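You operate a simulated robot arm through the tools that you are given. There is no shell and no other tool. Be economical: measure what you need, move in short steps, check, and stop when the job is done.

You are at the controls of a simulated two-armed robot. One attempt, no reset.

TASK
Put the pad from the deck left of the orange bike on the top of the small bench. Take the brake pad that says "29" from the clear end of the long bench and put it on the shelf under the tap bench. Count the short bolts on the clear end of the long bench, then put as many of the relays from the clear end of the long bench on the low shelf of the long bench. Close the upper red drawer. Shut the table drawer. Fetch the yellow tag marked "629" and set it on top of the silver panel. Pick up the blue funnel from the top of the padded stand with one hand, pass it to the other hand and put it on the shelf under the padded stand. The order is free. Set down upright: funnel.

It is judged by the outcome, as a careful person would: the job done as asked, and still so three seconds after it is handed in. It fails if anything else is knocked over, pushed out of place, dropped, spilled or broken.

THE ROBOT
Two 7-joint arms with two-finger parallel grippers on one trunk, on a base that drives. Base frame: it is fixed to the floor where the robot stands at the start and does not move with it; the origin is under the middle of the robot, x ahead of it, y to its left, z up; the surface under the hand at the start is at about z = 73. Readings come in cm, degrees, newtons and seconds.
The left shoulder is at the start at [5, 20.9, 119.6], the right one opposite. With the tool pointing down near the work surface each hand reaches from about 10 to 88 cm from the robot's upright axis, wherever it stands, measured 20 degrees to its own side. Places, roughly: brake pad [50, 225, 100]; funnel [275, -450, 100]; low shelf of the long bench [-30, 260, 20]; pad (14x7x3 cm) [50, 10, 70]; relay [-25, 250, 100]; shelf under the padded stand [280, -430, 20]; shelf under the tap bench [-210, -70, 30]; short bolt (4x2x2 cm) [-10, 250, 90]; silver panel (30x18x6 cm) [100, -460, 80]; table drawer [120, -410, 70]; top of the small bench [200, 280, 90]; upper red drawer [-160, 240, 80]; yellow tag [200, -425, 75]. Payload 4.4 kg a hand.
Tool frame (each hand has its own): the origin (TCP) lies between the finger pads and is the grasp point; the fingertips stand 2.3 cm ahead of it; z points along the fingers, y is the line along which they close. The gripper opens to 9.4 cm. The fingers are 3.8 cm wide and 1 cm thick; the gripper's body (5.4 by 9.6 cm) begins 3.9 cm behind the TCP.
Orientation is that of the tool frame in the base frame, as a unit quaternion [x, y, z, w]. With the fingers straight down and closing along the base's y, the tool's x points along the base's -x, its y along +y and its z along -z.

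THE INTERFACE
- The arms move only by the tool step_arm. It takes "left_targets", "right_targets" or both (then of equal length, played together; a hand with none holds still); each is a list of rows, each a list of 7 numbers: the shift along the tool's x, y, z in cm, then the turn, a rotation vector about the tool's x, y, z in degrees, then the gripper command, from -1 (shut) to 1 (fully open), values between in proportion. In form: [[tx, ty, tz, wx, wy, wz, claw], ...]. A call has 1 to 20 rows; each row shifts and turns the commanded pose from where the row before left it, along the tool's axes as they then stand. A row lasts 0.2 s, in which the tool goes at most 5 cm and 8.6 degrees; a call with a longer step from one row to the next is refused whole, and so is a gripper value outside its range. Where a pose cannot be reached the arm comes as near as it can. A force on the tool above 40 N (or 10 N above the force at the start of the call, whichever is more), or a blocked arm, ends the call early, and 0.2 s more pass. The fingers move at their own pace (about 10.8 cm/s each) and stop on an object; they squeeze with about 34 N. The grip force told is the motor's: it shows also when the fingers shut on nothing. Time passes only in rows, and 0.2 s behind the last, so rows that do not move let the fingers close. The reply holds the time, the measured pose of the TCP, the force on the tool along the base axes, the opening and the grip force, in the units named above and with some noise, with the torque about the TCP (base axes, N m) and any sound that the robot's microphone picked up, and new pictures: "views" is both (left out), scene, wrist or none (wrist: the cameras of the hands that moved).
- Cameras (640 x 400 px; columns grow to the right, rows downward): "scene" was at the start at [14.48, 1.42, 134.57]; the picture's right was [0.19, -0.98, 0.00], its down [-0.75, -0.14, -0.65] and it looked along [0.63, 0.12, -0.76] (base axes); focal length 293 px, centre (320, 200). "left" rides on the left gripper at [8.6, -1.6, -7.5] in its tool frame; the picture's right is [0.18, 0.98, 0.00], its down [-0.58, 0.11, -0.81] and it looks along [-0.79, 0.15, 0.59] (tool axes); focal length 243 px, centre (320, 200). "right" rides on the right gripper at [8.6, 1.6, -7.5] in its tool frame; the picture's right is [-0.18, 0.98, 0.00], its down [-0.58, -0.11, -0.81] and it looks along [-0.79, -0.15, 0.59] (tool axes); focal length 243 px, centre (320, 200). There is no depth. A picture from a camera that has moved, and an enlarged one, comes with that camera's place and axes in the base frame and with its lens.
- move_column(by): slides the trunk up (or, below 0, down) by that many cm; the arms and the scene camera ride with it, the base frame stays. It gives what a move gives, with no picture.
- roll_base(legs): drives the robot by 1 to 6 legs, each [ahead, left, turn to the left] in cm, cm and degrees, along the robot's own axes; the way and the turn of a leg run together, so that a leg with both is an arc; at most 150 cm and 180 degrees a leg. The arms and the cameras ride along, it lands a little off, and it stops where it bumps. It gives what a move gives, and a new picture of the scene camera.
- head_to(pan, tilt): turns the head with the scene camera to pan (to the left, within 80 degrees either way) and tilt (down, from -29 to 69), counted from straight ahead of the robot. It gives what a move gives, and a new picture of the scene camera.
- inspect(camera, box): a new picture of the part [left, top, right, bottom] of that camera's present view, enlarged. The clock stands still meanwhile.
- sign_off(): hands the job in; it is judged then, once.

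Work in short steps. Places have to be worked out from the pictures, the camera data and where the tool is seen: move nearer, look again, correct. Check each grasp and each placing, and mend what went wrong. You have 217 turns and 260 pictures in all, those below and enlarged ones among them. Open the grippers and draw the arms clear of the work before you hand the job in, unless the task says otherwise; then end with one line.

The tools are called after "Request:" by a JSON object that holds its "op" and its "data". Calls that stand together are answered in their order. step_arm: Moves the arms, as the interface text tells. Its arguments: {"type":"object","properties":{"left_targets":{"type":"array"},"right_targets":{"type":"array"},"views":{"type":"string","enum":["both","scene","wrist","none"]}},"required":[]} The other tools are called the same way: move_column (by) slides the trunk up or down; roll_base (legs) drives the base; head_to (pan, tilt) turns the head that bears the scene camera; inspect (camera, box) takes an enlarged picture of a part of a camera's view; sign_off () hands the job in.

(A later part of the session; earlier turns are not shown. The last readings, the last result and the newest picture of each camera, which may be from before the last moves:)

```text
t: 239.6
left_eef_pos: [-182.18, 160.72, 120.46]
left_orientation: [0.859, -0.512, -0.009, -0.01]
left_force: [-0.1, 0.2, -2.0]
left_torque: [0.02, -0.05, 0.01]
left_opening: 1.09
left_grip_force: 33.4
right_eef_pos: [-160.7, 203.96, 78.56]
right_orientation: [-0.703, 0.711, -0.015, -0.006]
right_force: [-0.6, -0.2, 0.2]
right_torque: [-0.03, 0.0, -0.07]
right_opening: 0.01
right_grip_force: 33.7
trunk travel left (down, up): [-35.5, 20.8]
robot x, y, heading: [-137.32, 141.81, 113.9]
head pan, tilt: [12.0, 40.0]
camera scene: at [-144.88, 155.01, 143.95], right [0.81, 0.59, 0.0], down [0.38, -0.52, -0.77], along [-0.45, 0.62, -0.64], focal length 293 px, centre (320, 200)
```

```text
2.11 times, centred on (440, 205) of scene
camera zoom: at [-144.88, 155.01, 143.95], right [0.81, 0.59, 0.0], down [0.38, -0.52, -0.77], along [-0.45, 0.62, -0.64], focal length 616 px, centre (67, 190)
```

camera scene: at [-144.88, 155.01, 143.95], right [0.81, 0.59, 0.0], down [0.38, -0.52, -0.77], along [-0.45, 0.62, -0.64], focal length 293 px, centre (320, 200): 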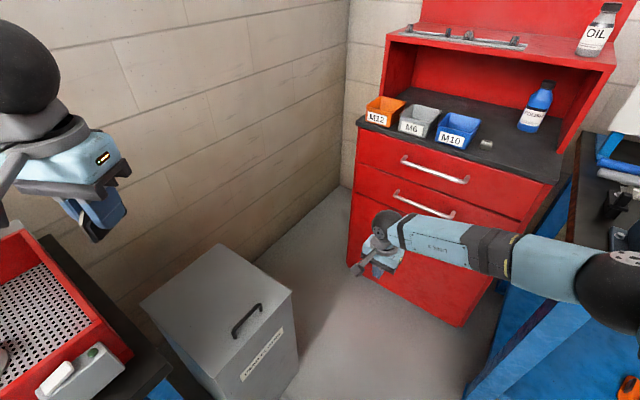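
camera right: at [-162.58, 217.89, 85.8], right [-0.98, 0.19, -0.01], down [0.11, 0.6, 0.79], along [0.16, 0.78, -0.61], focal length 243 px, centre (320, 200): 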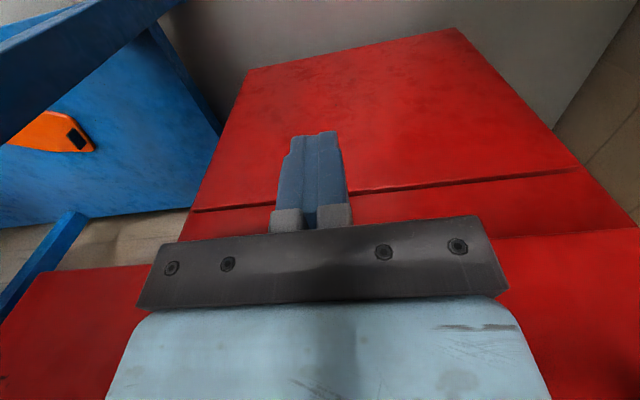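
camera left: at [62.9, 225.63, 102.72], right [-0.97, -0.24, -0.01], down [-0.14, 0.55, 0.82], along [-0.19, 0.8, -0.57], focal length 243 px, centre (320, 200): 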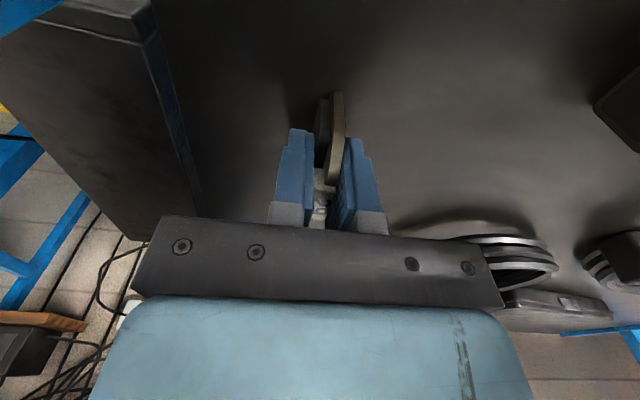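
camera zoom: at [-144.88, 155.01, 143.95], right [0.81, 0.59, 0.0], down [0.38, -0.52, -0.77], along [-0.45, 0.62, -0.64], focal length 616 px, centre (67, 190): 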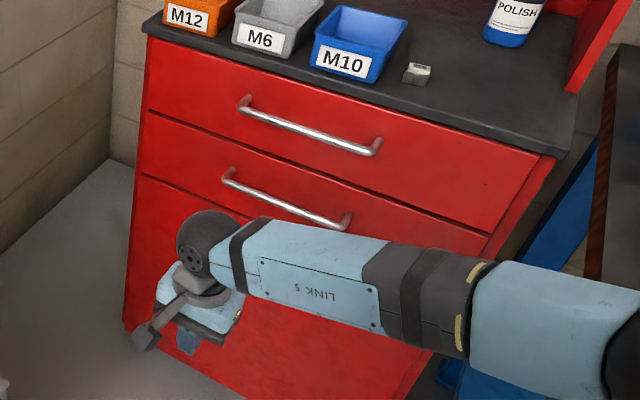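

The upper red drawer is flush. I raise and tuck the right hand, then back away toward the middle of the room.

Request:
{"op": "step_arm", "data": {"right_targets": [[0, 0, -4.5, 0, 0, 0, -1], [0, 0, -4.5, 0, 0, 0, -1], [0, 0, -4.5, 0, 0, 0, -1], [0, 0, -4.5, 0, 0, 0, -1], [0, 0, -4, 0, 0, 0, -1], [2.7, -4.1, 0, 0, 0, 0, 0], [2.7, -4.1, 0, 0, 0, 0, 0], [2.7, -4.1, 0, 0, 0, 0, 0], [2.7, -4.1, 0, 0, 0, 0, 0], [2.7, -4.1, 0, 0, 0, 0, 0], [2.7, -4.1, 0, 0, 0, 0, 0], [2.7, -4.1, 0, 0, 0, 0, 0], [2.7, -4.1, 0, 0, 0, 0, 0], [0, 0, 0, 0, 0, -8, 0], [0, 0, 0, 0, 0, -8, 0], [0, 0, 0, 0, 0, -8, 0], [0, 0, 0, 0, 0, 0, 0]], "views": "none"}}

Request:
{"op": "roll_base", "data": {"legs": [[-87, 0, 0], [0, 0, 66]]}}

Request:
{"op": "head_to", "data": {"pan": 45, "tilt": 20}}

```text
t: 243.2
left_eef_pos: [-182.26, 160.66, 120.44]
left_orientation: [0.858, -0.513, -0.01, -0.009]
left_force: [-0.7, -0.1, -1.7]
left_torque: [0.01, -0.01, 0.0]
left_opening: 1.08
left_grip_force: 34.4
right_eef_pos: [-128.36, 182.68, 101.51]
right_orientation: [0.836, -0.548, 0.015, 0.009]
right_force: [-0.1, -0.6, -0.1]
right_torque: [-0.01, -0.01, -0.01]
right_opening: 4.71
right_grip_force: 0.1
trunk travel left (down, up): [-35.5, 20.8]
robot x, y, heading: [-137.36, 142.19, 113.8]
head pan, tilt: [12.0, 40.0]
```

```text
t: 250.7
left_eef_pos: [-137.55, 28.73, 120.46]
left_orientation: [0.999, 0.036, -0.011, -0.003]
left_force: [0.9, 0.5, -2.2]
left_torque: [0.03, 0.01, 0.02]
left_opening: 1.06
left_grip_force: 34.0
right_eef_pos: [-135.41, 86.85, 101.51]
right_orientation: [1.0, -0.007, 0.017, 0.0]
right_force: [-0.6, 0.6, -0.4]
right_torque: [0.0, -0.03, 0.0]
right_opening: 4.68
right_grip_force: 0.0
trunk travel left (down, up): [-35.5, 20.8]
robot x, y, heading: [-102.06, 62.12, 179.6]
head pan, tilt: [12.0, 40.0]
camera scene: at [-116.99, 60.39, 143.95], right [-0.2, 0.98, 0.0], down [0.63, 0.13, -0.77], along [-0.75, -0.16, -0.64], focal length 293 px, centre (320, 200)
```

scene: 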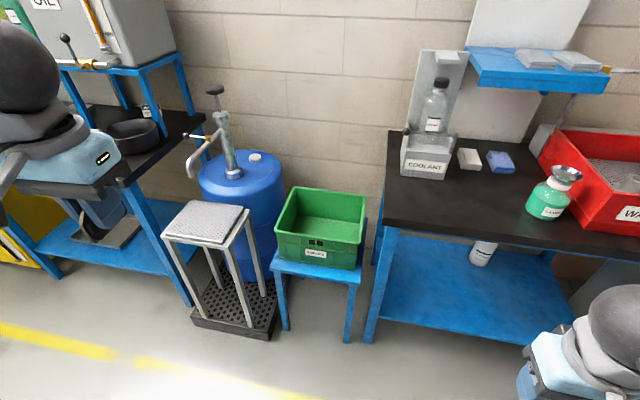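

```text
t: 251.6
left_eef_pos: [-137.55, 28.81, 120.44]
left_orientation: [0.999, 0.037, -0.013, -0.003]
left_force: [0.8, 0.0, -1.3]
left_torque: [-0.01, -0.01, 0.0]
left_opening: 1.05
left_grip_force: 34.6
right_eef_pos: [-135.36, 86.88, 101.55]
right_orientation: [1.0, -0.007, 0.016, 0.001]
right_force: [-0.5, 0.4, -0.2]
right_torque: [0.02, 0.0, -0.01]
right_opening: 4.68
right_grip_force: 0.0
trunk travel left (down, up): [-35.5, 20.8]
robot x, y, heading: [-101.91, 61.92, 179.6]
head pan, tilt: [45.0, 20.0]
camera scene: at [-115.29, 55.58, 147.08], right [-0.7, 0.71, 0.0], down [0.24, 0.24, -0.94], along [-0.67, -0.66, -0.34], focal length 293 px, centre (320, 200)
```

scene: 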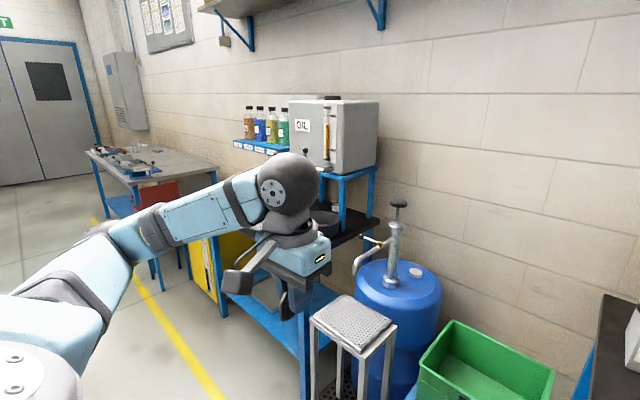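

The tap bench (OIL box with tap) stands at the left, its shelf's right end near y ≈ -20. I drive left to y ≈ -65 and look.

Request:
{"op": "roll_base", "data": {"legs": [[0, 128, 0]]}}

Request:
{"op": "head_to", "data": {"pan": 0, "tilt": 42}}

```text
t: 263.1
left_eef_pos: [-136.98, -99.63, 120.46]
left_orientation: [0.999, 0.042, -0.012, -0.003]
left_force: [-0.5, -0.1, -1.0]
left_torque: [0.0, 0.03, -0.01]
left_opening: 1.07
left_grip_force: 33.9
right_eef_pos: [-135.54, -41.59, 101.61]
right_orientation: [1.0, -0.001, 0.017, 0.001]
right_force: [0.2, -0.6, 0.9]
right_torque: [-0.01, 0.01, -0.03]
right_opening: 4.72
right_grip_force: 0.0
trunk travel left (down, up): [-35.5, 20.8]
robot x, y, heading: [-101.85, -65.97, -179.5]
head pan, tilt: [45.0, 20.0]
camera scene: at [-115.03, -72.66, 147.09], right [-0.71, 0.7, 0.0], down [0.24, 0.24, -0.94], along [-0.66, -0.67, -0.34], focal length 293 px, centre (320, 200)
```

scene: 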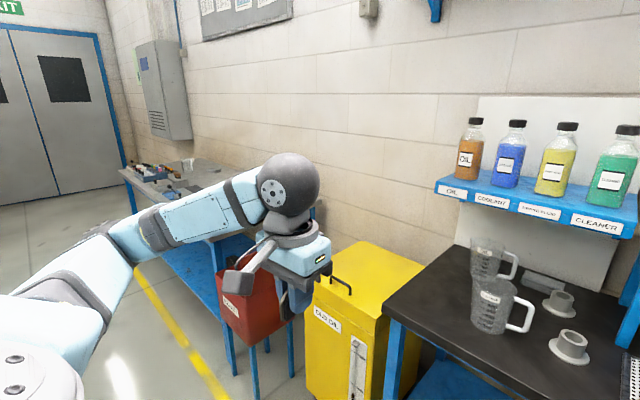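

```text
t: 264.2
left_eef_pos: [-137.03, -99.65, 120.42]
left_orientation: [0.999, 0.041, -0.012, -0.004]
left_force: [0.2, -0.4, -1.8]
left_torque: [0.06, -0.01, 0.03]
left_opening: 1.1
left_grip_force: 33.4
right_eef_pos: [-135.47, -41.56, 101.6]
right_orientation: [1.0, -0.001, 0.016, 0.0]
right_force: [-0.6, 1.1, 0.8]
right_torque: [-0.01, -0.02, -0.01]
right_opening: 4.71
right_grip_force: 0.1
trunk travel left (down, up): [-35.5, 20.8]
robot x, y, heading: [-101.87, -65.81, -179.6]
head pan, tilt: [0.0, 42.0]
camera scene: at [-116.86, -66.09, 143.66], right [-0.01, 1.0, 0.0], down [0.67, 0.01, -0.74], along [-0.74, -0.01, -0.67], focal length 293 px, centre (320, 200)
```

scene: 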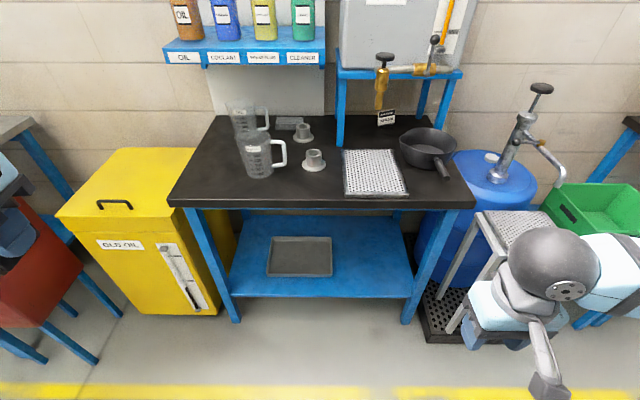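

The shelf (z ≈ 24) has a free right part at y −60…−30. I move the left hand ahead/across, right hand a bit aside, then lower the trunk.

Request:
{"op": "step_arm", "data": {"left_targets": [[-1.55, -4.2, 0, 0, 0, 0, -1], [-1.55, -4.2, 0, 0, 0, 0, -1], [-1.55, -4.2, 0, 0, 0, 0, -1], [-1.55, -4.2, 0, 0, 0, 0, -1], [-1.55, -4.2, 0, 0, 0, 0, -1], [-1.55, -4.2, 0, 0, 0, 0, -1], [-1.55, -4.2, 0, 0, 0, 0, -1], [-1.55, -4.2, 0, 0, 0, 0, -1], [-1.55, -4.2, 0, 0, 0, 0, -1], [0, 0, 0, 0, 0, 0, -1]], "right_targets": [[0, -3, 0, 0, 0, 0, 0], [0, -3, 0, 0, 0, 0, 0], [0, -3, 0, 0, 0, 0, 0], [0, 0, 0, 0, 0, 0, 0], [0, 0, 0, 0, 0, 0, 0], [0, 0, 0, 0, 0, 0, 0], [0, 0, 0, 0, 0, 0, 0], [0, 0, 0, 0, 0, 0, 0], [0, 0, 0, 0, 0, 0, 0], [0, 0, 0, 0, 0, 0, 0]], "views": "none"}}

Request:
{"op": "move_column", "data": {"by": -34}}

Request:
{"op": "step_arm", "data": {"left_targets": [[0, 0, 4.6, 0, 0, 0, -1], [0, 0, 4.6, 0, 0, 0, -1], [0, 0, 4.6, 0, 0, 0, -1], [0, 0, 4.6, 0, 0, 0, -1], [0, 0, 4.6, 0, 0, 0, -1], [0, 0, 4.6, 0, 0, 0, -1], [0, 0, 4.6, 0, 0, 0, -1], [0, 0, 4.6, 0, 0, 0, -1], [0, 0, 4.6, 0, 0, 0, -1], [0, 0, 4.6, 0, 0, 0, -1], [0, 0, 0, 0, 0, 0, -1]], "views": "scene"}}

```text
t: 266.4
left_eef_pos: [-153.99, -63.13, 121.09]
left_orientation: [0.999, 0.042, -0.012, -0.002]
left_force: [0.0, -0.6, -1.4]
left_torque: [-0.01, 0.03, -0.02]
left_opening: 1.09
left_grip_force: 33.4
right_eef_pos: [-135.47, -32.79, 101.62]
right_orientation: [1.0, -0.001, 0.015, 0.0]
right_force: [-0.5, -0.4, 0.4]
right_torque: [-0.03, -0.05, 0.03]
right_opening: 4.69
right_grip_force: 0.0
trunk travel left (down, up): [-35.5, 20.8]
robot x, y, heading: [-101.94, -65.92, -179.5]
head pan, tilt: [0.0, 42.0]
```

```text
t: 269.7
left_eef_pos: [-154.12, -63.0, 87.23]
left_orientation: [0.999, 0.043, -0.012, -0.003]
left_force: [-0.2, 0.5, -1.4]
left_torque: [-0.02, -0.02, 0.02]
left_opening: 1.07
left_grip_force: 34.2
right_eef_pos: [-135.51, -32.57, 67.62]
right_orientation: [1.0, -0.001, 0.017, -0.001]
right_force: [-1.2, 0.6, 0.4]
right_torque: [-0.01, 0.01, -0.02]
right_opening: 4.71
right_grip_force: 0.0
trunk travel left (down, up): [-1.5, 54.8]
robot x, y, heading: [-101.9, -65.96, -179.7]
head pan, tilt: [0.0, 42.0]
```

```text
t: 272.1
left_eef_pos: [-155.97, -63.6, 41.39]
left_orientation: [0.999, 0.044, -0.016, -0.001]
left_force: [-0.3, -0.2, -1.7]
left_torque: [-0.03, -0.02, -0.01]
left_opening: 1.1
left_grip_force: 34.5
right_eef_pos: [-135.63, -32.68, 67.76]
right_orientation: [1.0, -0.001, 0.017, -0.002]
right_force: [-0.8, -1.0, -0.1]
right_torque: [0.0, 0.0, 0.04]
right_opening: 4.69
right_grip_force: 0.1
trunk travel left (down, up): [-1.5, 54.8]
robot x, y, heading: [-102.15, -65.83, -179.6]
head pan, tilt: [0.0, 42.0]
camera scene: at [-116.97, -66.36, 109.78], right [-0.01, 1.0, 0.0], down [0.67, 0.01, -0.74], along [-0.74, 0.0, -0.67], focal length 293 px, centre (320, 200)
```

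scene: 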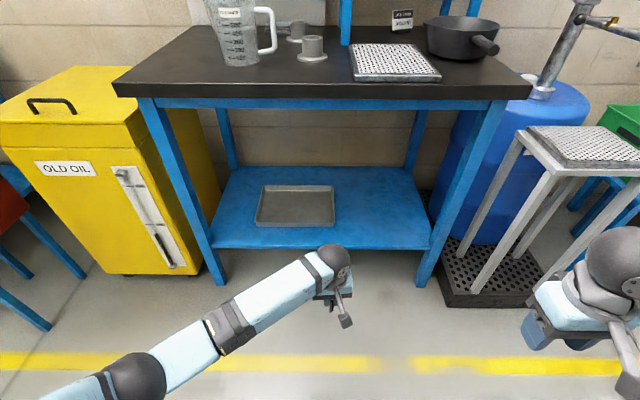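

I raise the right hand to pass over the stool, then drive right/ahead to bring the pad under the bench.

Request:
{"op": "step_arm", "data": {"right_targets": [[0, 0, -5, 0, 0, 0, 0], [0, 0, -5, 0, 0, 0, 0], [0, 1, -5, 0, 0, 0, 0], [0, 2, -5, 0, 0, 0, 0], [0, 2, -5, 0, 0, 0, 0], [0, 2, -5, 0, 0, 0, 0], [0, 0, 0, 0, 0, 0, 0]], "left_targets": [[0, 0, 1, 0, 0, 0, -1], [0, 0, 1, 0, 0, 0, -1], [0, 0, 1, 0, 0, 0, -1], [0, 0, 0, 0, 0, 0, -1], [0, 0, 0, 0, 0, 0, -1], [0, 0, 0, 0, 0, 0, -1], [0, 0, 0, 0, 0, 0, -1]], "views": "none"}}

Request:
{"op": "roll_base", "data": {"legs": [[0, -16, 0], [32, 0, 0]]}}

Request:
{"op": "step_arm", "data": {"left_targets": [[-4, 0, 0, 0, 0, 0, -1], [-3, 0, 0, 0, 0, 0, -1], [0, 0, 0, 0, 0, 0, -1]], "views": "wrist"}}

```text
refused: row 3 steps farther than a row can; nothing moved
```

```text
t: 275.9
left_eef_pos: [-188.29, -47.56, 41.06]
left_orientation: [0.999, 0.044, -0.015, -0.001]
left_force: [0.3, -0.1, -1.2]
left_torque: [0.01, 0.03, 0.03]
left_opening: 1.07
left_grip_force: 33.9
right_eef_pos: [-168.07, -16.82, 67.58]
right_orientation: [1.0, -0.001, 0.018, -0.002]
right_force: [-0.2, 0.0, -0.4]
right_torque: [0.01, 0.0, 0.01]
right_opening: 4.71
right_grip_force: 0.1
trunk travel left (down, up): [-1.5, 54.8]
robot x, y, heading: [-134.05, -50.41, -179.7]
head pan, tilt: [0.0, 42.0]
camera scene: at [-149.53, -50.48, 109.58], right [-0.01, 1.0, 0.0], down [0.67, 0.01, -0.74], along [-0.74, 0.0, -0.67], focal length 293 px, centre (320, 200)
```

scene: 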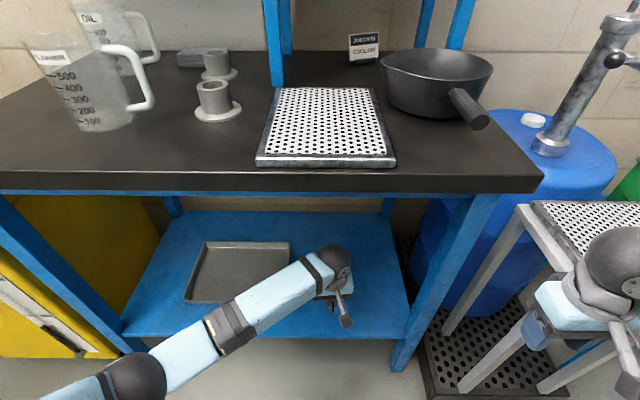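

```text
t: 276.9
left_eef_pos: [-196.57, -51.31, 41.17]
left_orientation: [0.998, 0.056, -0.023, 0.016]
left_force: [-0.1, -0.5, -0.2]
left_torque: [-0.03, 0.01, -0.01]
left_opening: 1.07
left_grip_force: 33.9
right_eef_pos: [-168.04, -16.64, 67.72]
right_orientation: [1.0, -0.001, 0.017, -0.002]
right_force: [0.0, -0.1, 0.4]
right_torque: [-0.02, -0.01, -0.01]
right_opening: 4.69
right_grip_force: 0.1
trunk travel left (down, up): [-1.5, 54.8]
robot x, y, heading: [-134.55, -50.0, -179.5]
head pan, tilt: [0.0, 42.0]
stopped in row 3 (left hand): the arm was blocked; the commanded pose is now the measured one
camera left: at [-187.78, -48.5, 48.12], right [0.29, -0.96, 0.02], down [-0.53, -0.15, 0.84], along [-0.8, -0.26, -0.55], focal length 243 px, centre (320, 200)
```

left: 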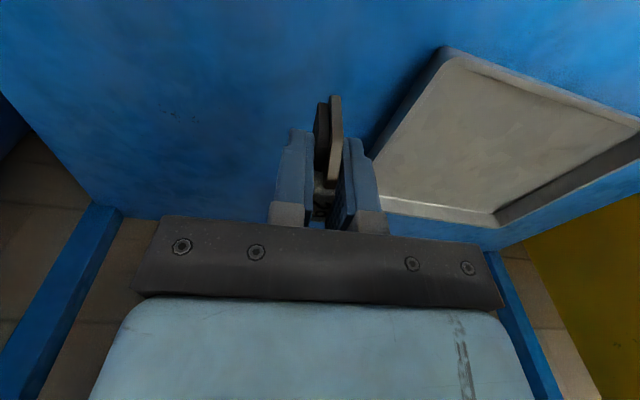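

The arm was blocked; the pad is over free shelf space but I want to see what the arm touches.

Request:
{"op": "head_to", "data": {"pan": 25, "tilt": 60}}

```text
t: 277.8
left_eef_pos: [-196.51, -51.24, 41.12]
left_orientation: [0.998, 0.055, -0.023, 0.014]
left_force: [-0.2, -0.5, -1.6]
left_torque: [0.02, -0.03, 0.02]
left_opening: 1.09
left_grip_force: 33.7
right_eef_pos: [-168.04, -16.77, 67.75]
right_orientation: [1.0, -0.001, 0.017, 0.0]
right_force: [0.5, 0.0, -0.1]
right_torque: [-0.01, -0.03, 0.01]
right_opening: 4.67
right_grip_force: 0.0
trunk travel left (down, up): [-1.5, 54.8]
robot x, y, heading: [-134.38, -50.02, -180.1]
head pan, tilt: [25.0, 60.0]
camera scene: at [-147.04, -53.27, 107.28], right [-0.43, 0.9, 0.0], down [0.78, 0.37, -0.5], along [-0.45, -0.21, -0.87], focal length 293 px, centre (320, 200)
```

scene: 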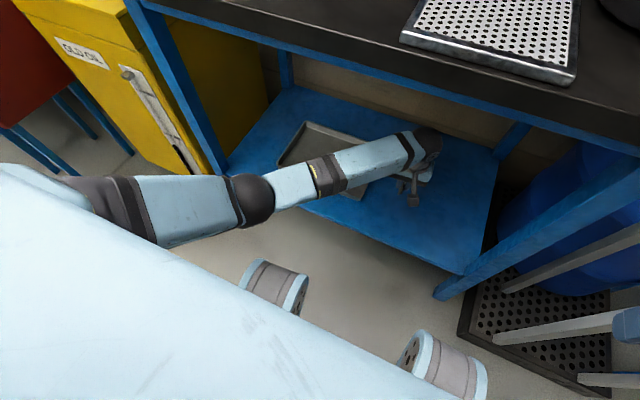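

Pad hangs over the free right part of the shelf, 12 cm from the tray. I lower it stepwise.

Request:
{"op": "step_arm", "data": {"left_targets": [[0, 0, 3, 0, 0, 0, -1], [0, 0, 3, 0, 0, 0, -1], [0, 0, 3, 0, 0, 0, -1], [0, 0, 2, 0, 0, 0, -1], [0, 0, 0, 0, 0, 0, -1]], "views": "both"}}

```text
t: 278.7
left_eef_pos: [-200.27, -62.09, 31.4]
left_orientation: [0.993, 0.09, -0.042, 0.064]
left_force: [-0.6, -5.1, 10.5]
left_torque: [-0.02, -0.33, -0.09]
left_opening: 1.05
left_grip_force: 33.7
right_eef_pos: [-167.64, -16.7, 67.47]
right_orientation: [1.0, -0.001, 0.016, -0.002]
right_force: [0.3, -0.4, 0.1]
right_torque: [-0.02, 0.01, 0.0]
right_opening: 4.69
right_grip_force: 0.0
trunk travel left (down, up): [-1.5, 54.8]
robot x, y, heading: [-134.22, -49.58, -179.3]
head pan, tilt: [25.0, 60.0]
stopped in row 4 (left hand): the force on the tool passed its limit at 150 N (the readings are from after the stop); the commanded pose is now the measured one
camera scene: at [-146.69, -53.1, 107.01], right [-0.43, 0.9, 0.0], down [0.78, 0.37, -0.5], along [-0.45, -0.21, -0.87], focal length 293 px, centre (320, 200)
camera left: at [-191.51, -58.08, 37.77], right [0.36, -0.93, 0.1], down [-0.49, -0.1, 0.86], along [-0.79, -0.36, -0.49], focal length 243 px, centre (320, 200)
```

scene: 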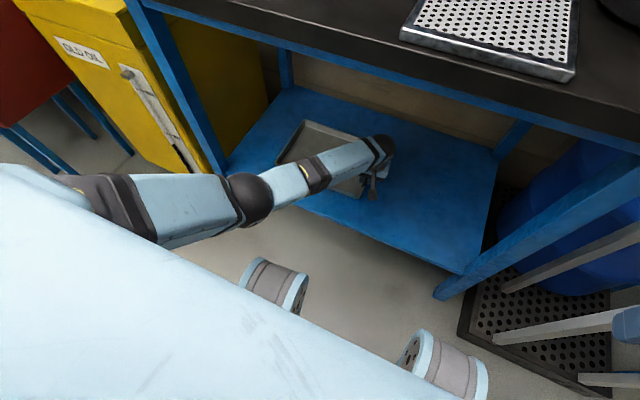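
left: 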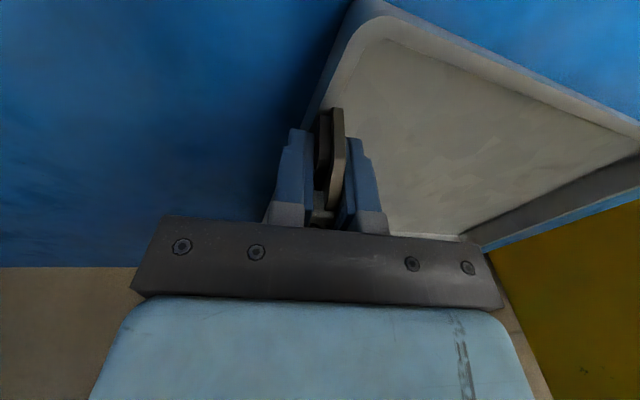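

The arm drifted sideways near its limits and touched the tray. I lift at once and re-plan with the base further right so the left arm works on its own side.

Request:
{"op": "step_arm", "data": {"left_targets": [[0, 0, -3, 0, 0, 0, -1], [0, 0, -4, 0, 0, 0, -1], [0, 0, -3, 0, 0, 0, -1], [0, 0, 0, 0, 0, 0, -1]], "views": "both"}}

```text
t: 279.9
left_eef_pos: [-201.56, -61.95, 43.34]
left_orientation: [0.991, 0.096, -0.06, 0.07]
left_force: [0.2, 0.3, -1.2]
left_torque: [0.0, 0.04, 0.01]
left_opening: 1.08
left_grip_force: 34.2
right_eef_pos: [-167.88, -16.57, 67.39]
right_orientation: [1.0, -0.003, 0.017, 0.0]
right_force: [0.0, 0.8, -0.5]
right_torque: [-0.03, 0.02, -0.01]
right_opening: 4.69
right_grip_force: 0.0
trunk travel left (down, up): [-1.5, 54.8]
robot x, y, heading: [-134.01, -50.18, -179.4]
head pan, tilt: [25.0, 60.0]
stopped in row 4 (left hand): the arm was blocked; the commanded pose is now the measured one
camera scene: at [-146.84, -52.9, 106.99], right [-0.43, 0.9, 0.0], down [0.78, 0.37, -0.5], along [-0.45, -0.21, -0.87], focal length 293 px, centre (320, 200)
camera left: at [-192.8, -57.72, 49.34], right [0.38, -0.92, 0.1], down [-0.46, -0.09, 0.88], along [-0.8, -0.38, -0.46], focal length 243 px, centre (320, 200)
```

scene: 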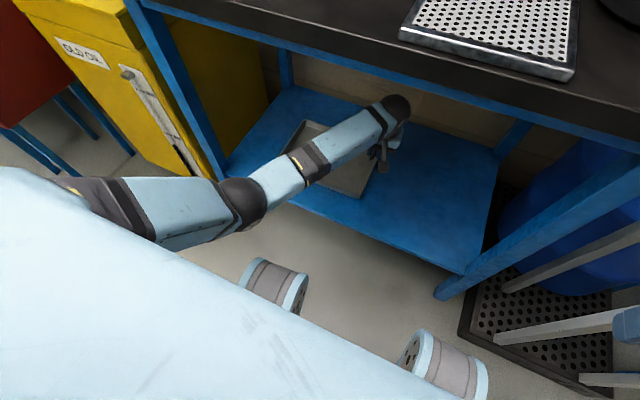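
left: 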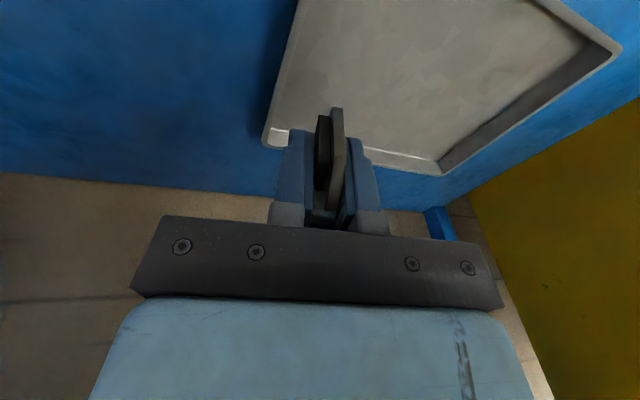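

Request:
{"op": "roll_base", "data": {"legs": [[-40, 0, 0]]}}

Request:
{"op": "head_to", "data": {"pan": 0, "tilt": 42}}

```text
t: 282.4
left_eef_pos: [-161.54, -61.63, 43.06]
left_orientation: [0.992, 0.097, -0.055, 0.067]
left_force: [-0.9, -0.3, -2.0]
left_torque: [-0.03, -0.02, 0.03]
left_opening: 1.09
left_grip_force: 33.9
right_eef_pos: [-128.49, -16.49, 67.64]
right_orientation: [1.0, 0.001, 0.019, -0.002]
right_force: [0.5, 0.0, 1.2]
right_torque: [0.0, 0.0, 0.03]
right_opening: 4.7
right_grip_force: 0.1
trunk travel left (down, up): [-1.5, 54.8]
robot x, y, heading: [-94.29, -49.61, -179.4]
head pan, tilt: [25.0, 60.0]
camera scene: at [-107.31, -52.89, 107.22], right [-0.43, 0.9, 0.0], down [0.78, 0.38, -0.5], along [-0.45, -0.21, -0.87], focal length 293 px, centre (320, 200)
```

scene: 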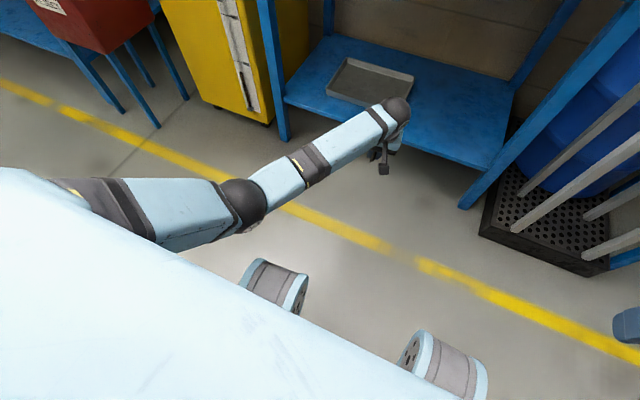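

```text
t: 283.3
left_eef_pos: [-161.52, -61.75, 43.2]
left_orientation: [0.991, 0.097, -0.056, 0.068]
left_force: [0.3, -0.5, -0.9]
left_torque: [-0.02, -0.04, -0.01]
left_opening: 1.06
left_grip_force: 34.3
right_eef_pos: [-128.22, -16.45, 67.54]
right_orientation: [1.0, -0.001, 0.017, -0.001]
right_force: [-0.9, 0.4, 0.3]
right_torque: [-0.01, 0.0, 0.01]
right_opening: 4.7
right_grip_force: 0.0
trunk travel left (down, up): [-1.5, 54.8]
robot x, y, heading: [-94.21, -49.48, -179.1]
head pan, tilt: [0.0, 42.0]
camera scene: at [-109.43, -50.0, 109.65], right [-0.01, 1.0, 0.0], down [0.67, 0.01, -0.74], along [-0.74, -0.01, -0.67], focal length 293 px, centre (320, 200)
```

scene: 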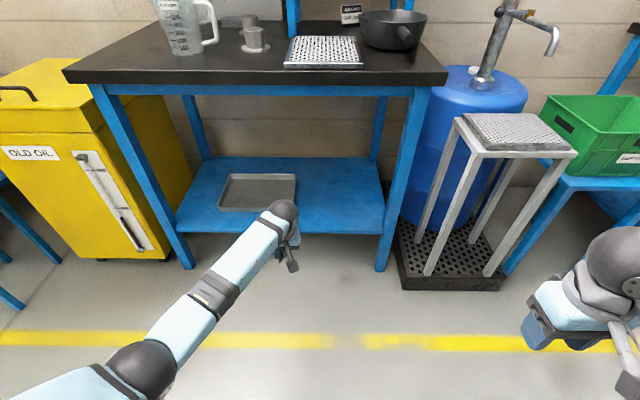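

The tray hasn't moved. I level the left hand and bring it to its natural side, and lift the right hand; then I'll place with the base further right.

Request:
{"op": "step_arm", "data": {"left_targets": [[0, 0, 0, 2.6, 2.1, 3.7, -1], [0, 0, 0, 2.6, 2.1, 3.7, -1], [0, 0, 0, 2.6, 2.1, 3.7, -1], [3, 2, 0, 0, 0, 0, -1], [3, 2, 0, 0, 0, 0, -1], [3, 2, 0, 0, 0, 0, -1], [3, 2, 0, 0, 0, 0, -1], [0, 0, 0, 0, 0, 0, -1]], "right_targets": [[0, 0, -5, 0, 0, 0, 0], [0, 0, -5, 0, 0, 0, 0], [0, 0, -5, 0, 0, 0, 0], [0, 0, -5, 0, 0, 0, 0], [0, 0, -5, 0, 0, 0, 0], [0, 0, -5, 0, 0, 0, 0], [0, 2, -3, 0, 0, 0, 0], [0, 0, 0, 0, 0, 0, 0]], "views": "none"}}

Request:
{"op": "roll_base", "data": {"legs": [[0, -25, 0]]}}

```text
t: 285.1
left_eef_pos: [-149.51, -69.64, 43.51]
left_orientation: [1.0, 0.001, -0.003, 0.003]
left_force: [0.5, -0.7, -0.5]
left_torque: [0.01, 0.0, 0.01]
left_opening: 1.06
left_grip_force: 33.9
right_eef_pos: [-129.22, -18.41, 100.56]
right_orientation: [1.0, 0.0, 0.018, 0.001]
right_force: [0.3, 0.8, 0.5]
right_torque: [0.01, 0.01, -0.03]
right_opening: 4.69
right_grip_force: 0.1
trunk travel left (down, up): [-1.5, 54.8]
robot x, y, heading: [-94.39, -49.33, -179.5]
head pan, tilt: [0.0, 42.0]
```

```text
t: 287.9
left_eef_pos: [-149.78, -44.82, 43.28]
left_orientation: [1.0, 0.001, -0.002, 0.003]
left_force: [0.0, 0.6, -1.2]
left_torque: [-0.04, -0.04, -0.03]
left_opening: 1.06
left_grip_force: 33.6
right_eef_pos: [-129.55, 6.52, 100.52]
right_orientation: [1.0, 0.001, 0.016, -0.001]
right_force: [-0.7, 0.3, -0.4]
right_torque: [-0.01, 0.02, -0.01]
right_opening: 4.69
right_grip_force: 0.2
trunk travel left (down, up): [-1.5, 54.8]
robot x, y, heading: [-94.58, -24.5, -179.4]
head pan, tilt: [0.0, 42.0]
camera scene: at [-109.72, -25.03, 109.64], right [-0.01, 1.0, 0.0], down [0.67, 0.01, -0.74], along [-0.74, -0.01, -0.67], focal length 293 px, centre (320, 200)
```

scene: 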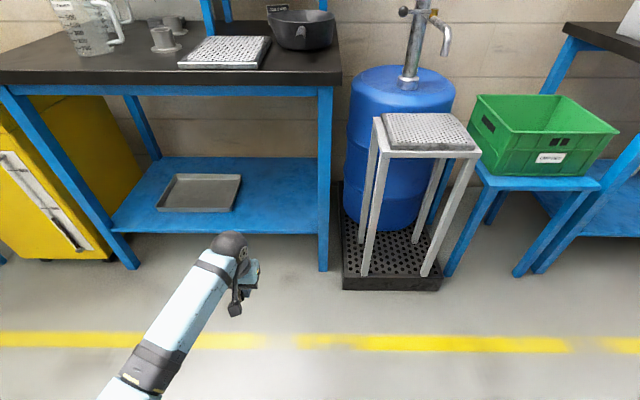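

Clear path. I drive ahead 42 cm bringing the pad over the shelf.

Request:
{"op": "roll_base", "data": {"legs": [[42, 0, 0]]}}

Request:
{"op": "step_arm", "data": {"left_targets": [[-3, 0, 2, 0, 0, 0, -1], [-3, 0, 2, 0, 0, 0, -1], [0, 0, 0, 0, 0, 0, -1]], "views": "wrist"}}

```text
t: 290.5
left_eef_pos: [-192.03, -45.7, 43.31]
left_orientation: [1.0, 0.002, -0.002, 0.003]
left_force: [-0.1, 0.3, -1.7]
left_torque: [-0.01, 0.0, -0.03]
left_opening: 1.07
left_grip_force: 33.9
right_eef_pos: [-171.86, 5.79, 100.61]
right_orientation: [1.0, 0.001, 0.016, 0.0]
right_force: [0.2, 0.3, 0.2]
right_torque: [0.05, 0.03, 0.03]
right_opening: 4.71
right_grip_force: 0.1
trunk travel left (down, up): [-1.5, 54.8]
robot x, y, heading: [-136.9, -25.18, -179.0]
head pan, tilt: [0.0, 42.0]
camera scene: at [-151.93, -25.55, 109.65], right [-0.01, 1.0, 0.0], down [0.67, 0.01, -0.74], along [-0.74, -0.01, -0.67], focal length 293 px, centre (320, 200)
```

scene: 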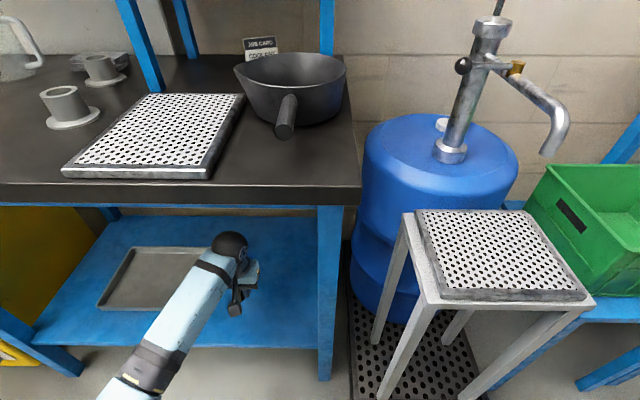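

```text
t: 291.3
left_eef_pos: [-198.1, -45.62, 39.37]
left_orientation: [1.0, 0.003, -0.003, 0.003]
left_force: [-0.1, -0.5, -1.7]
left_torque: [-0.01, 0.01, 0.0]
left_opening: 1.07
left_grip_force: 34.0
right_eef_pos: [-171.8, 5.86, 100.58]
right_orientation: [1.0, 0.002, 0.017, 0.0]
right_force: [0.4, -0.5, -0.2]
right_torque: [0.0, 0.03, -0.01]
right_opening: 4.67
right_grip_force: 0.0
trunk travel left (down, up): [-1.5, 54.8]
robot x, y, heading: [-136.99, -25.25, -179.6]
head pan, tilt: [0.0, 42.0]
camera left: at [-189.41, -43.99, 46.8], right [0.19, -0.98, 0.01], down [-0.58, -0.11, 0.81], along [-0.79, -0.16, -0.59], focal length 243 px, centre (320, 200)
```

left: 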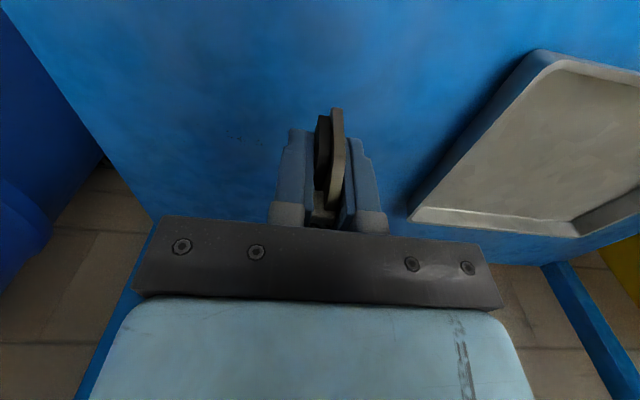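

Arm moves cleanly now. Lower onto the shelf.

Request:
{"op": "step_arm", "data": {"left_targets": [[0, 0, 4, 0, 0, 0, -1], [0, 0, 3.5, 0, 0, 0, -1], [0, 0, 2, 0, 0, 0, -1], [0, 0, 0.7, 0, 0, 0, -1], [0, 0, 0.5, 0, 0, 0, -1], [0, 0, 0, 0, 0, 0, -1]], "views": "wrist"}}

```text
t: 292.7
left_eef_pos: [-198.35, -47.5, 28.57]
left_orientation: [1.0, 0.008, -0.004, 0.011]
left_force: [-0.4, -0.1, -1.1]
left_torque: [-0.04, -0.03, 0.0]
left_opening: 1.07
left_grip_force: 33.7
right_eef_pos: [-171.92, 5.64, 100.89]
right_orientation: [1.0, 0.003, 0.016, -0.003]
right_force: [0.4, -0.1, 0.1]
right_torque: [-0.03, 0.01, 0.02]
right_opening: 4.72
right_grip_force: 0.0
trunk travel left (down, up): [-1.5, 54.8]
robot x, y, heading: [-136.8, -25.53, -179.4]
head pan, tilt: [0.0, 42.0]
camera left: at [-189.69, -45.64, 35.96], right [0.2, -0.98, 0.02], down [-0.57, -0.1, 0.81], along [-0.79, -0.17, -0.58], focal length 243 px, centre (320, 200)
```

left: 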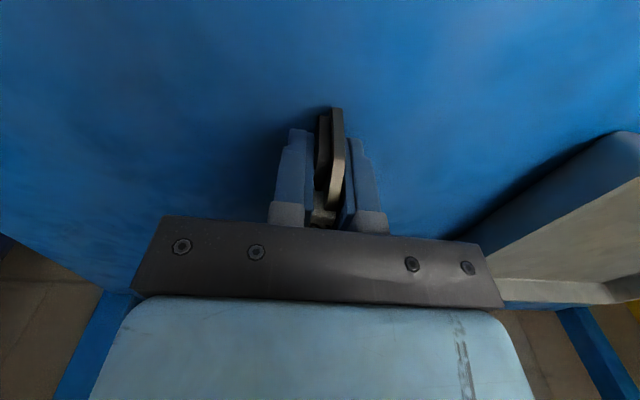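

Request:
{"op": "move_column", "data": {"by": -1}}

Request:
{"op": "step_arm", "data": {"left_targets": [[0, 0, 0.4, 0, 0, 0, -1], [0, 0, 0, 0, 0, 0, -1]], "views": "wrist"}}

```text
t: 293.3
left_eef_pos: [-198.78, -47.77, 29.14]
left_orientation: [1.0, 0.009, -0.011, 0.018]
left_force: [-0.3, 0.7, -0.5]
left_torque: [0.0, -0.04, -0.03]
left_opening: 1.08
left_grip_force: 34.0
right_eef_pos: [-171.15, 6.24, 100.18]
right_orientation: [1.0, 0.002, 0.012, 0.003]
right_force: [0.0, -0.6, -0.2]
right_torque: [-0.01, 0.03, 0.0]
right_opening: 4.69
right_grip_force: 0.0
trunk travel left (down, up): [-0.5, 55.8]
robot x, y, heading: [-136.97, -25.88, -179.1]
head pan, tilt: [0.0, 42.0]
```

```text
t: 294.1
left_eef_pos: [-199.15, -48.35, 28.45]
left_orientation: [1.0, 0.009, -0.013, 0.018]
left_force: [34.7, 2.7, 55.4]
left_torque: [0.6, -1.54, -0.36]
left_opening: 1.05
left_grip_force: 34.0
right_eef_pos: [-171.32, 6.0, 99.38]
right_orientation: [1.0, 0.002, 0.014, 0.002]
right_force: [0.8, -0.4, 0.5]
right_torque: [-0.02, 0.04, -0.02]
right_opening: 4.7
right_grip_force: 0.0
trunk travel left (down, up): [-0.5, 55.8]
robot x, y, heading: [-136.81, -25.23, -179.5]
head pan, tilt: [0.0, 42.0]
stopped in row 2 (left hand): the arm was blocked; the commanded pose is now the measured one
camera left: at [-190.42, -46.43, 35.55], right [0.2, -0.98, 0.03], down [-0.56, -0.09, 0.82], along [-0.8, -0.19, -0.56], focal length 243 px, centre (320, 200)
```

left: 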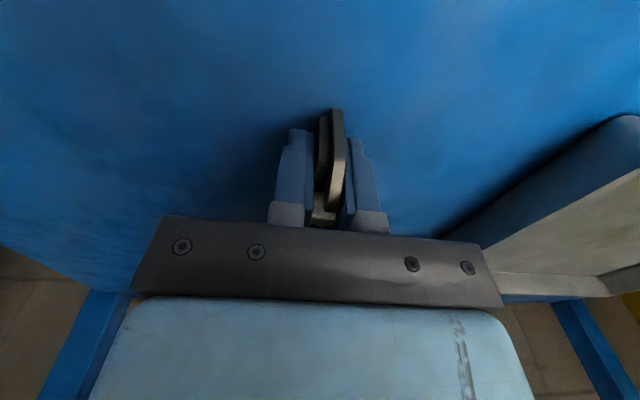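

Contact force shows; I ease up 0.3 cm to relieve the load before releasing.

Request:
{"op": "step_arm", "data": {"left_targets": [[0, 0, -0.2, 0, 0, 0, -1], [0, 0, 0, 0, 0, 0, -1]], "views": "none"}}

Request:
{"op": "inspect", "data": {"camera": "left", "box": [240, 80, 420, 240]}}

Request:
{"op": "inspect", "data": {"camera": "scene", "box": [80, 210, 360, 400]}}

```text
t: 294.7
left_eef_pos: [-199.4, -48.36, 28.34]
left_orientation: [1.0, 0.009, -0.012, 0.019]
left_force: [25.5, 7.3, 40.8]
left_torque: [0.53, -0.88, -0.28]
left_opening: 1.05
left_grip_force: 34.3
right_eef_pos: [-171.58, 5.9, 99.58]
right_orientation: [1.0, 0.001, 0.015, 0.0]
right_force: [0.0, 0.4, 0.2]
right_torque: [0.01, -0.02, 0.01]
right_opening: 4.68
right_grip_force: 0.1
trunk travel left (down, up): [-0.5, 55.8]
robot x, y, heading: [-136.78, -25.46, -179.2]
head pan, tilt: [0.0, 42.0]
```

```text
2.50 times, centred on (330, 160) of left
camera zoom: at [-190.49, -46.46, 35.56], right [0.2, -0.98, 0.03], down [-0.56, -0.09, 0.82], along [-0.8, -0.18, -0.57], focal length 606 px, centre (295, 300)
```

zoom: 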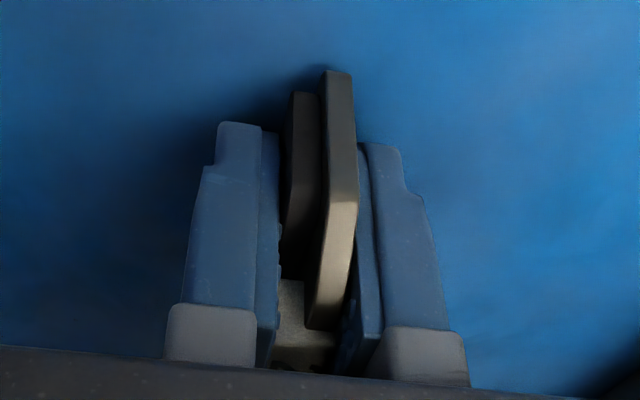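

```text
2.11 times, centred on (220, 305) of scene
camera zoom: at [-151.72, -25.47, 108.65], right [-0.01, 1.0, 0.0], down [0.67, 0.01, -0.74], along [-0.74, -0.01, -0.67], focal length 616 px, centre (530, -21)
```

zoom: 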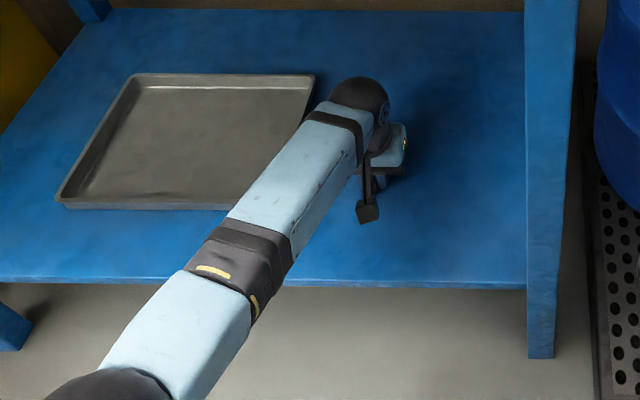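

Request:
{"op": "step_arm", "data": {"left_targets": [[0, 0, -0.4, 0, 0, 0, -1], [0, 0, 0, 0, 0, 0, -1]], "views": "none"}}

```text
t: 295.3
left_eef_pos: [-199.33, -48.68, 28.79]
left_orientation: [1.0, 0.01, -0.011, 0.02]
left_force: [0.2, 0.5, -2.0]
left_torque: [0.02, 0.0, 0.04]
left_opening: 1.06
left_grip_force: 34.1
right_eef_pos: [-171.7, 6.08, 99.67]
right_orientation: [1.0, 0.002, 0.016, 0.001]
right_force: [-0.4, -0.1, -0.5]
right_torque: [0.0, 0.02, -0.02]
right_opening: 4.7
right_grip_force: 0.0
trunk travel left (down, up): [-0.5, 55.8]
robot x, y, heading: [-137.21, -25.14, -179.4]
head pan, tilt: [0.0, 42.0]
```

Load is gone and the pad is a hair above the shelf. I lower 0.2 cm and open gently, then rise.

Request:
{"op": "step_arm", "data": {"left_targets": [[0, 0, 0.25, 0, 0, 0, -1], [0, 0, 0, 0, 0, 0, -0.5], [0, 0, 0, 0, 0, 0, -0.2], [0, 0, 0, 0, 0, 0, -0.1], [0, 0, -2, 0, 0, 0, -0.1], [0, 0, -4, 0, 0, 0, 0], [0, 0, -4, 0, 0, 0, 0], [0, 0, 0, 0, 0, 0, 0]], "views": "wrist"}}

```text
t: 297.3
left_eef_pos: [-200.22, -49.36, 39.14]
left_orientation: [0.999, 0.012, -0.019, 0.026]
left_force: [0.5, -0.1, -0.1]
left_torque: [0.03, 0.01, 0.0]
left_opening: 4.71
left_grip_force: 0.1
right_eef_pos: [-172.05, 5.86, 99.17]
right_orientation: [1.0, 0.002, 0.017, 0.0]
right_force: [-0.4, 0.0, 0.1]
right_torque: [0.04, -0.03, 0.02]
right_opening: 4.68
right_grip_force: 0.0
trunk travel left (down, up): [-0.5, 55.8]
robot x, y, heading: [-137.02, -25.65, -179.3]
head pan, tilt: [0.0, 42.0]
stopped in row 8 (left hand): the arm was blocked; the commanded pose is now the measured one
camera left: at [-191.3, -47.1, 46.19], right [0.21, -0.98, 0.04], down [-0.55, -0.08, 0.83], along [-0.81, -0.2, -0.55], focal length 243 px, centre (320, 200)
```

left: 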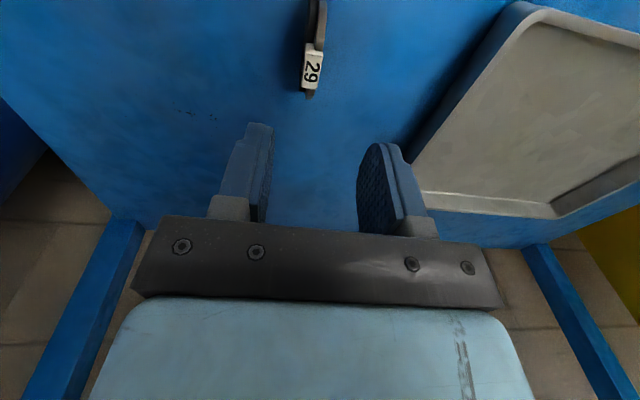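

Pad 29 stands on the shelf. I back out, raise the trunk and tuck the left arm.

Request:
{"op": "roll_base", "data": {"legs": [[-45, 0, 0]]}}

Request:
{"op": "move_column", "data": {"by": 34}}

Request:
{"op": "step_arm", "data": {"left_targets": [[0, 0, -5, 0, 0, 0, 0], [0, 0, -5, 0, 0, 0, 0], [0, 0, -5, 0, 0, 0, 0], [0, 0, -5, 0, 0, 0, 0], [0, 2, -4, 0, 0, 0, 0], [0, 2, -4, 0, 0, 0, 0], [4, 1, 0, 0, 0, 0, 0], [4, 1, 0, 0, 0, 0, 0], [4, 1, 0, 0, 0, 0, 0], [4, 0, 0, 0, 0, 0, 0], [0, 0, 0, 0, 0, 0, 0]], "right_targets": [[0, 0, 5, 0, 0, 0, 0], [0, 0, 5, 0, 0, 0, 0], [0, 0, 5, 0, 0, 0, 0], [0, 0, 5, 0, 0, 0, 0], [0, 0, 5, 0, 0, 0, 0], [0, 0, 0, 0, 0, 0, 0], [0, 0, 0, 0, 0, 0, 0], [0, 0, 0, 0, 0, 0, 0], [0, 0, 0, 0, 0, 0, 0], [0, 0, 0, 0, 0, 0, 0], [0, 0, 0, 0, 0, 0, 0]], "views": "none"}}

Request:
{"op": "head_to", "data": {"pan": 20, "tilt": 35}}

```text
t: 300.0
left_eef_pos: [-155.37, -48.45, 39.26]
left_orientation: [1.0, 0.012, -0.018, 0.022]
left_force: [0.4, -0.3, -0.2]
left_torque: [0.02, -0.01, -0.02]
left_opening: 4.67
left_grip_force: 0.1
right_eef_pos: [-127.38, 6.26, 99.54]
right_orientation: [1.0, 0.002, 0.017, -0.002]
right_force: [-0.5, -0.6, -0.1]
right_torque: [-0.01, 0.0, 0.01]
right_opening: 4.67
right_grip_force: 0.1
trunk travel left (down, up): [-0.5, 55.8]
robot x, y, heading: [-92.22, -24.7, -179.5]
head pan, tilt: [0.0, 42.0]
camera scene: at [-107.47, -25.13, 108.63], right [-0.01, 1.0, 0.0], down [0.67, 0.01, -0.74], along [-0.74, -0.01, -0.67], focal length 293 px, centre (320, 200)
```

scene: 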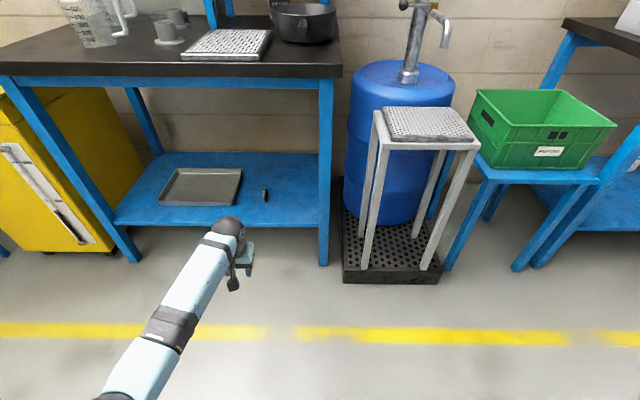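

```text
t: 303.3
left_eef_pos: [-155.38, -48.31, 73.29]
left_orientation: [0.999, 0.013, -0.02, 0.025]
left_force: [0.1, -0.4, 0.0]
left_torque: [-0.03, -0.02, 0.0]
left_opening: 4.67
left_grip_force: 0.0
right_eef_pos: [-127.2, 6.56, 133.5]
right_orientation: [1.0, 0.002, 0.017, 0.001]
right_force: [0.7, -0.6, 0.3]
right_torque: [-0.04, -0.02, 0.01]
right_opening: 4.67
right_grip_force: 0.0
trunk travel left (down, up): [-34.5, 21.8]
robot x, y, heading: [-92.53, -24.7, -179.4]
head pan, tilt: [0.0, 42.0]
```

```text
t: 305.7
left_eef_pos: [-138.23, -53.76, 101.09]
left_orientation: [0.999, 0.011, -0.019, 0.025]
left_force: [0.8, -1.1, 0.3]
left_torque: [0.02, -0.04, 0.02]
left_opening: 4.7
left_grip_force: 0.1
right_eef_pos: [-126.33, 6.52, 108.54]
right_orientation: [1.0, 0.002, 0.017, 0.0]
right_force: [0.2, -0.4, 0.5]
right_torque: [-0.02, -0.02, 0.04]
right_opening: 4.7
right_grip_force: 0.1
trunk travel left (down, up): [-34.5, 21.8]
robot x, y, heading: [-92.51, -24.92, -179.5]
head pan, tilt: [0.0, 42.0]
```

```text
t: 306.6
left_eef_pos: [-138.18, -53.73, 101.01]
left_orientation: [0.999, 0.012, -0.02, 0.024]
left_force: [-0.4, 0.2, 0.2]
left_torque: [0.02, 0.0, -0.04]
left_opening: 4.71
left_grip_force: 0.0
right_eef_pos: [-126.31, 6.44, 108.49]
right_orientation: [1.0, 0.002, 0.017, 0.0]
right_force: [0.7, 0.1, -0.2]
right_torque: [-0.02, 0.0, -0.01]
right_opening: 4.68
right_grip_force: 0.0
trunk travel left (down, up): [-34.5, 21.8]
robot x, y, heading: [-92.42, -24.79, -179.2]
head pan, tilt: [20.0, 35.0]
camera scene: at [-107.12, -27.9, 143.7], right [-0.35, 0.94, 0.0], down [0.54, 0.2, -0.82], along [-0.77, -0.29, -0.57], focal length 293 px, centre (320, 200)
```

scene: 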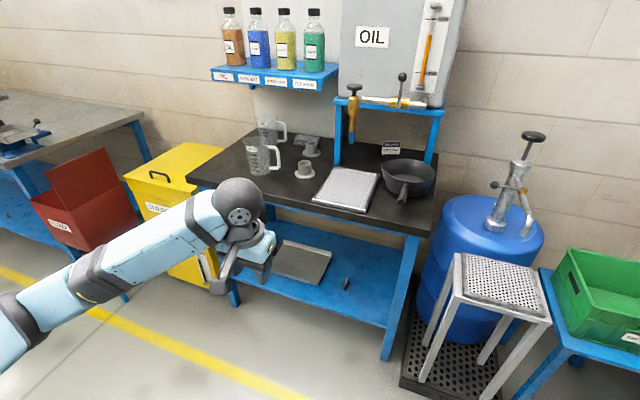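

Task part done. Now I drive along the aisle toward the far side (−y), then turn to face −y and look.

Request:
{"op": "roll_base", "data": {"legs": [[0, 120, 0], [0, 100, 0], [0, 0, 89]]}}

Request:
{"op": "head_to", "data": {"pan": 40, "tilt": 15}}

```text
t: 329.8
left_eef_pos: [-64.7, -291.44, 101.08]
left_orientation: [0.714, 0.7, 0.003, 0.032]
left_force: [-0.3, 0.3, -0.2]
left_torque: [0.01, -0.01, 0.01]
left_opening: 4.7
left_grip_force: 0.2
right_eef_pos: [-124.33, -276.94, 108.4]
right_orientation: [0.72, 0.693, 0.012, -0.011]
right_force: [-0.5, -0.3, -0.5]
right_torque: [0.02, -0.02, 0.0]
right_opening: 4.69
right_grip_force: 0.1
trunk travel left (down, up): [-34.5, 21.8]
robot x, y, heading: [-91.74, -244.38, -91.4]
head pan, tilt: [20.0, 35.0]
camera scene: at [-89.05, -259.51, 143.7], right [-0.95, -0.31, 0.0], down [-0.18, 0.54, -0.82], along [0.26, -0.78, -0.57], focal length 293 px, centre (320, 200)
```

scene: 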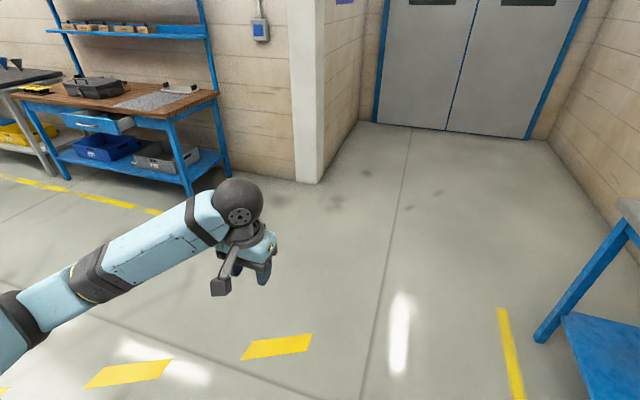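

```text
t: 330.6
left_eef_pos: [-64.72, -291.5, 101.04]
left_orientation: [0.714, 0.7, 0.002, 0.031]
left_force: [0.8, 0.1, 0.4]
left_torque: [-0.04, -0.01, 0.03]
left_opening: 4.7
left_grip_force: 0.1
right_eef_pos: [-124.31, -277.06, 108.46]
right_orientation: [0.721, 0.693, 0.013, -0.011]
right_force: [0.1, 0.5, 0.1]
right_torque: [0.01, 0.0, 0.01]
right_opening: 4.67
right_grip_force: 0.0
trunk travel left (down, up): [-34.5, 21.8]
robot x, y, heading: [-92.26, -244.25, -91.9]
head pan, tilt: [40.0, 15.0]
camera scene: at [-86.04, -258.48, 146.9], right [-0.79, -0.62, 0.0], down [-0.16, 0.2, -0.97], along [0.6, -0.76, -0.26], focal length 293 px, centre (320, 200)
```

scene: 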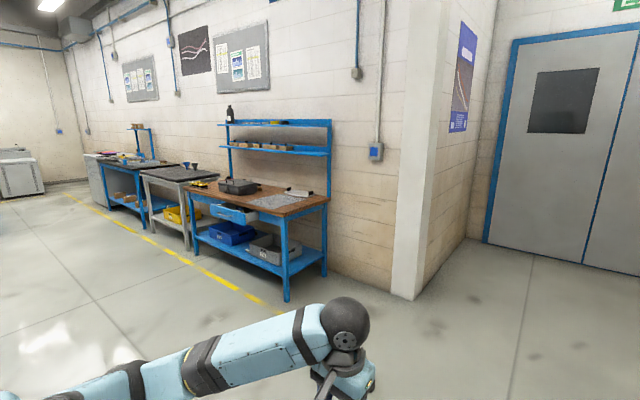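

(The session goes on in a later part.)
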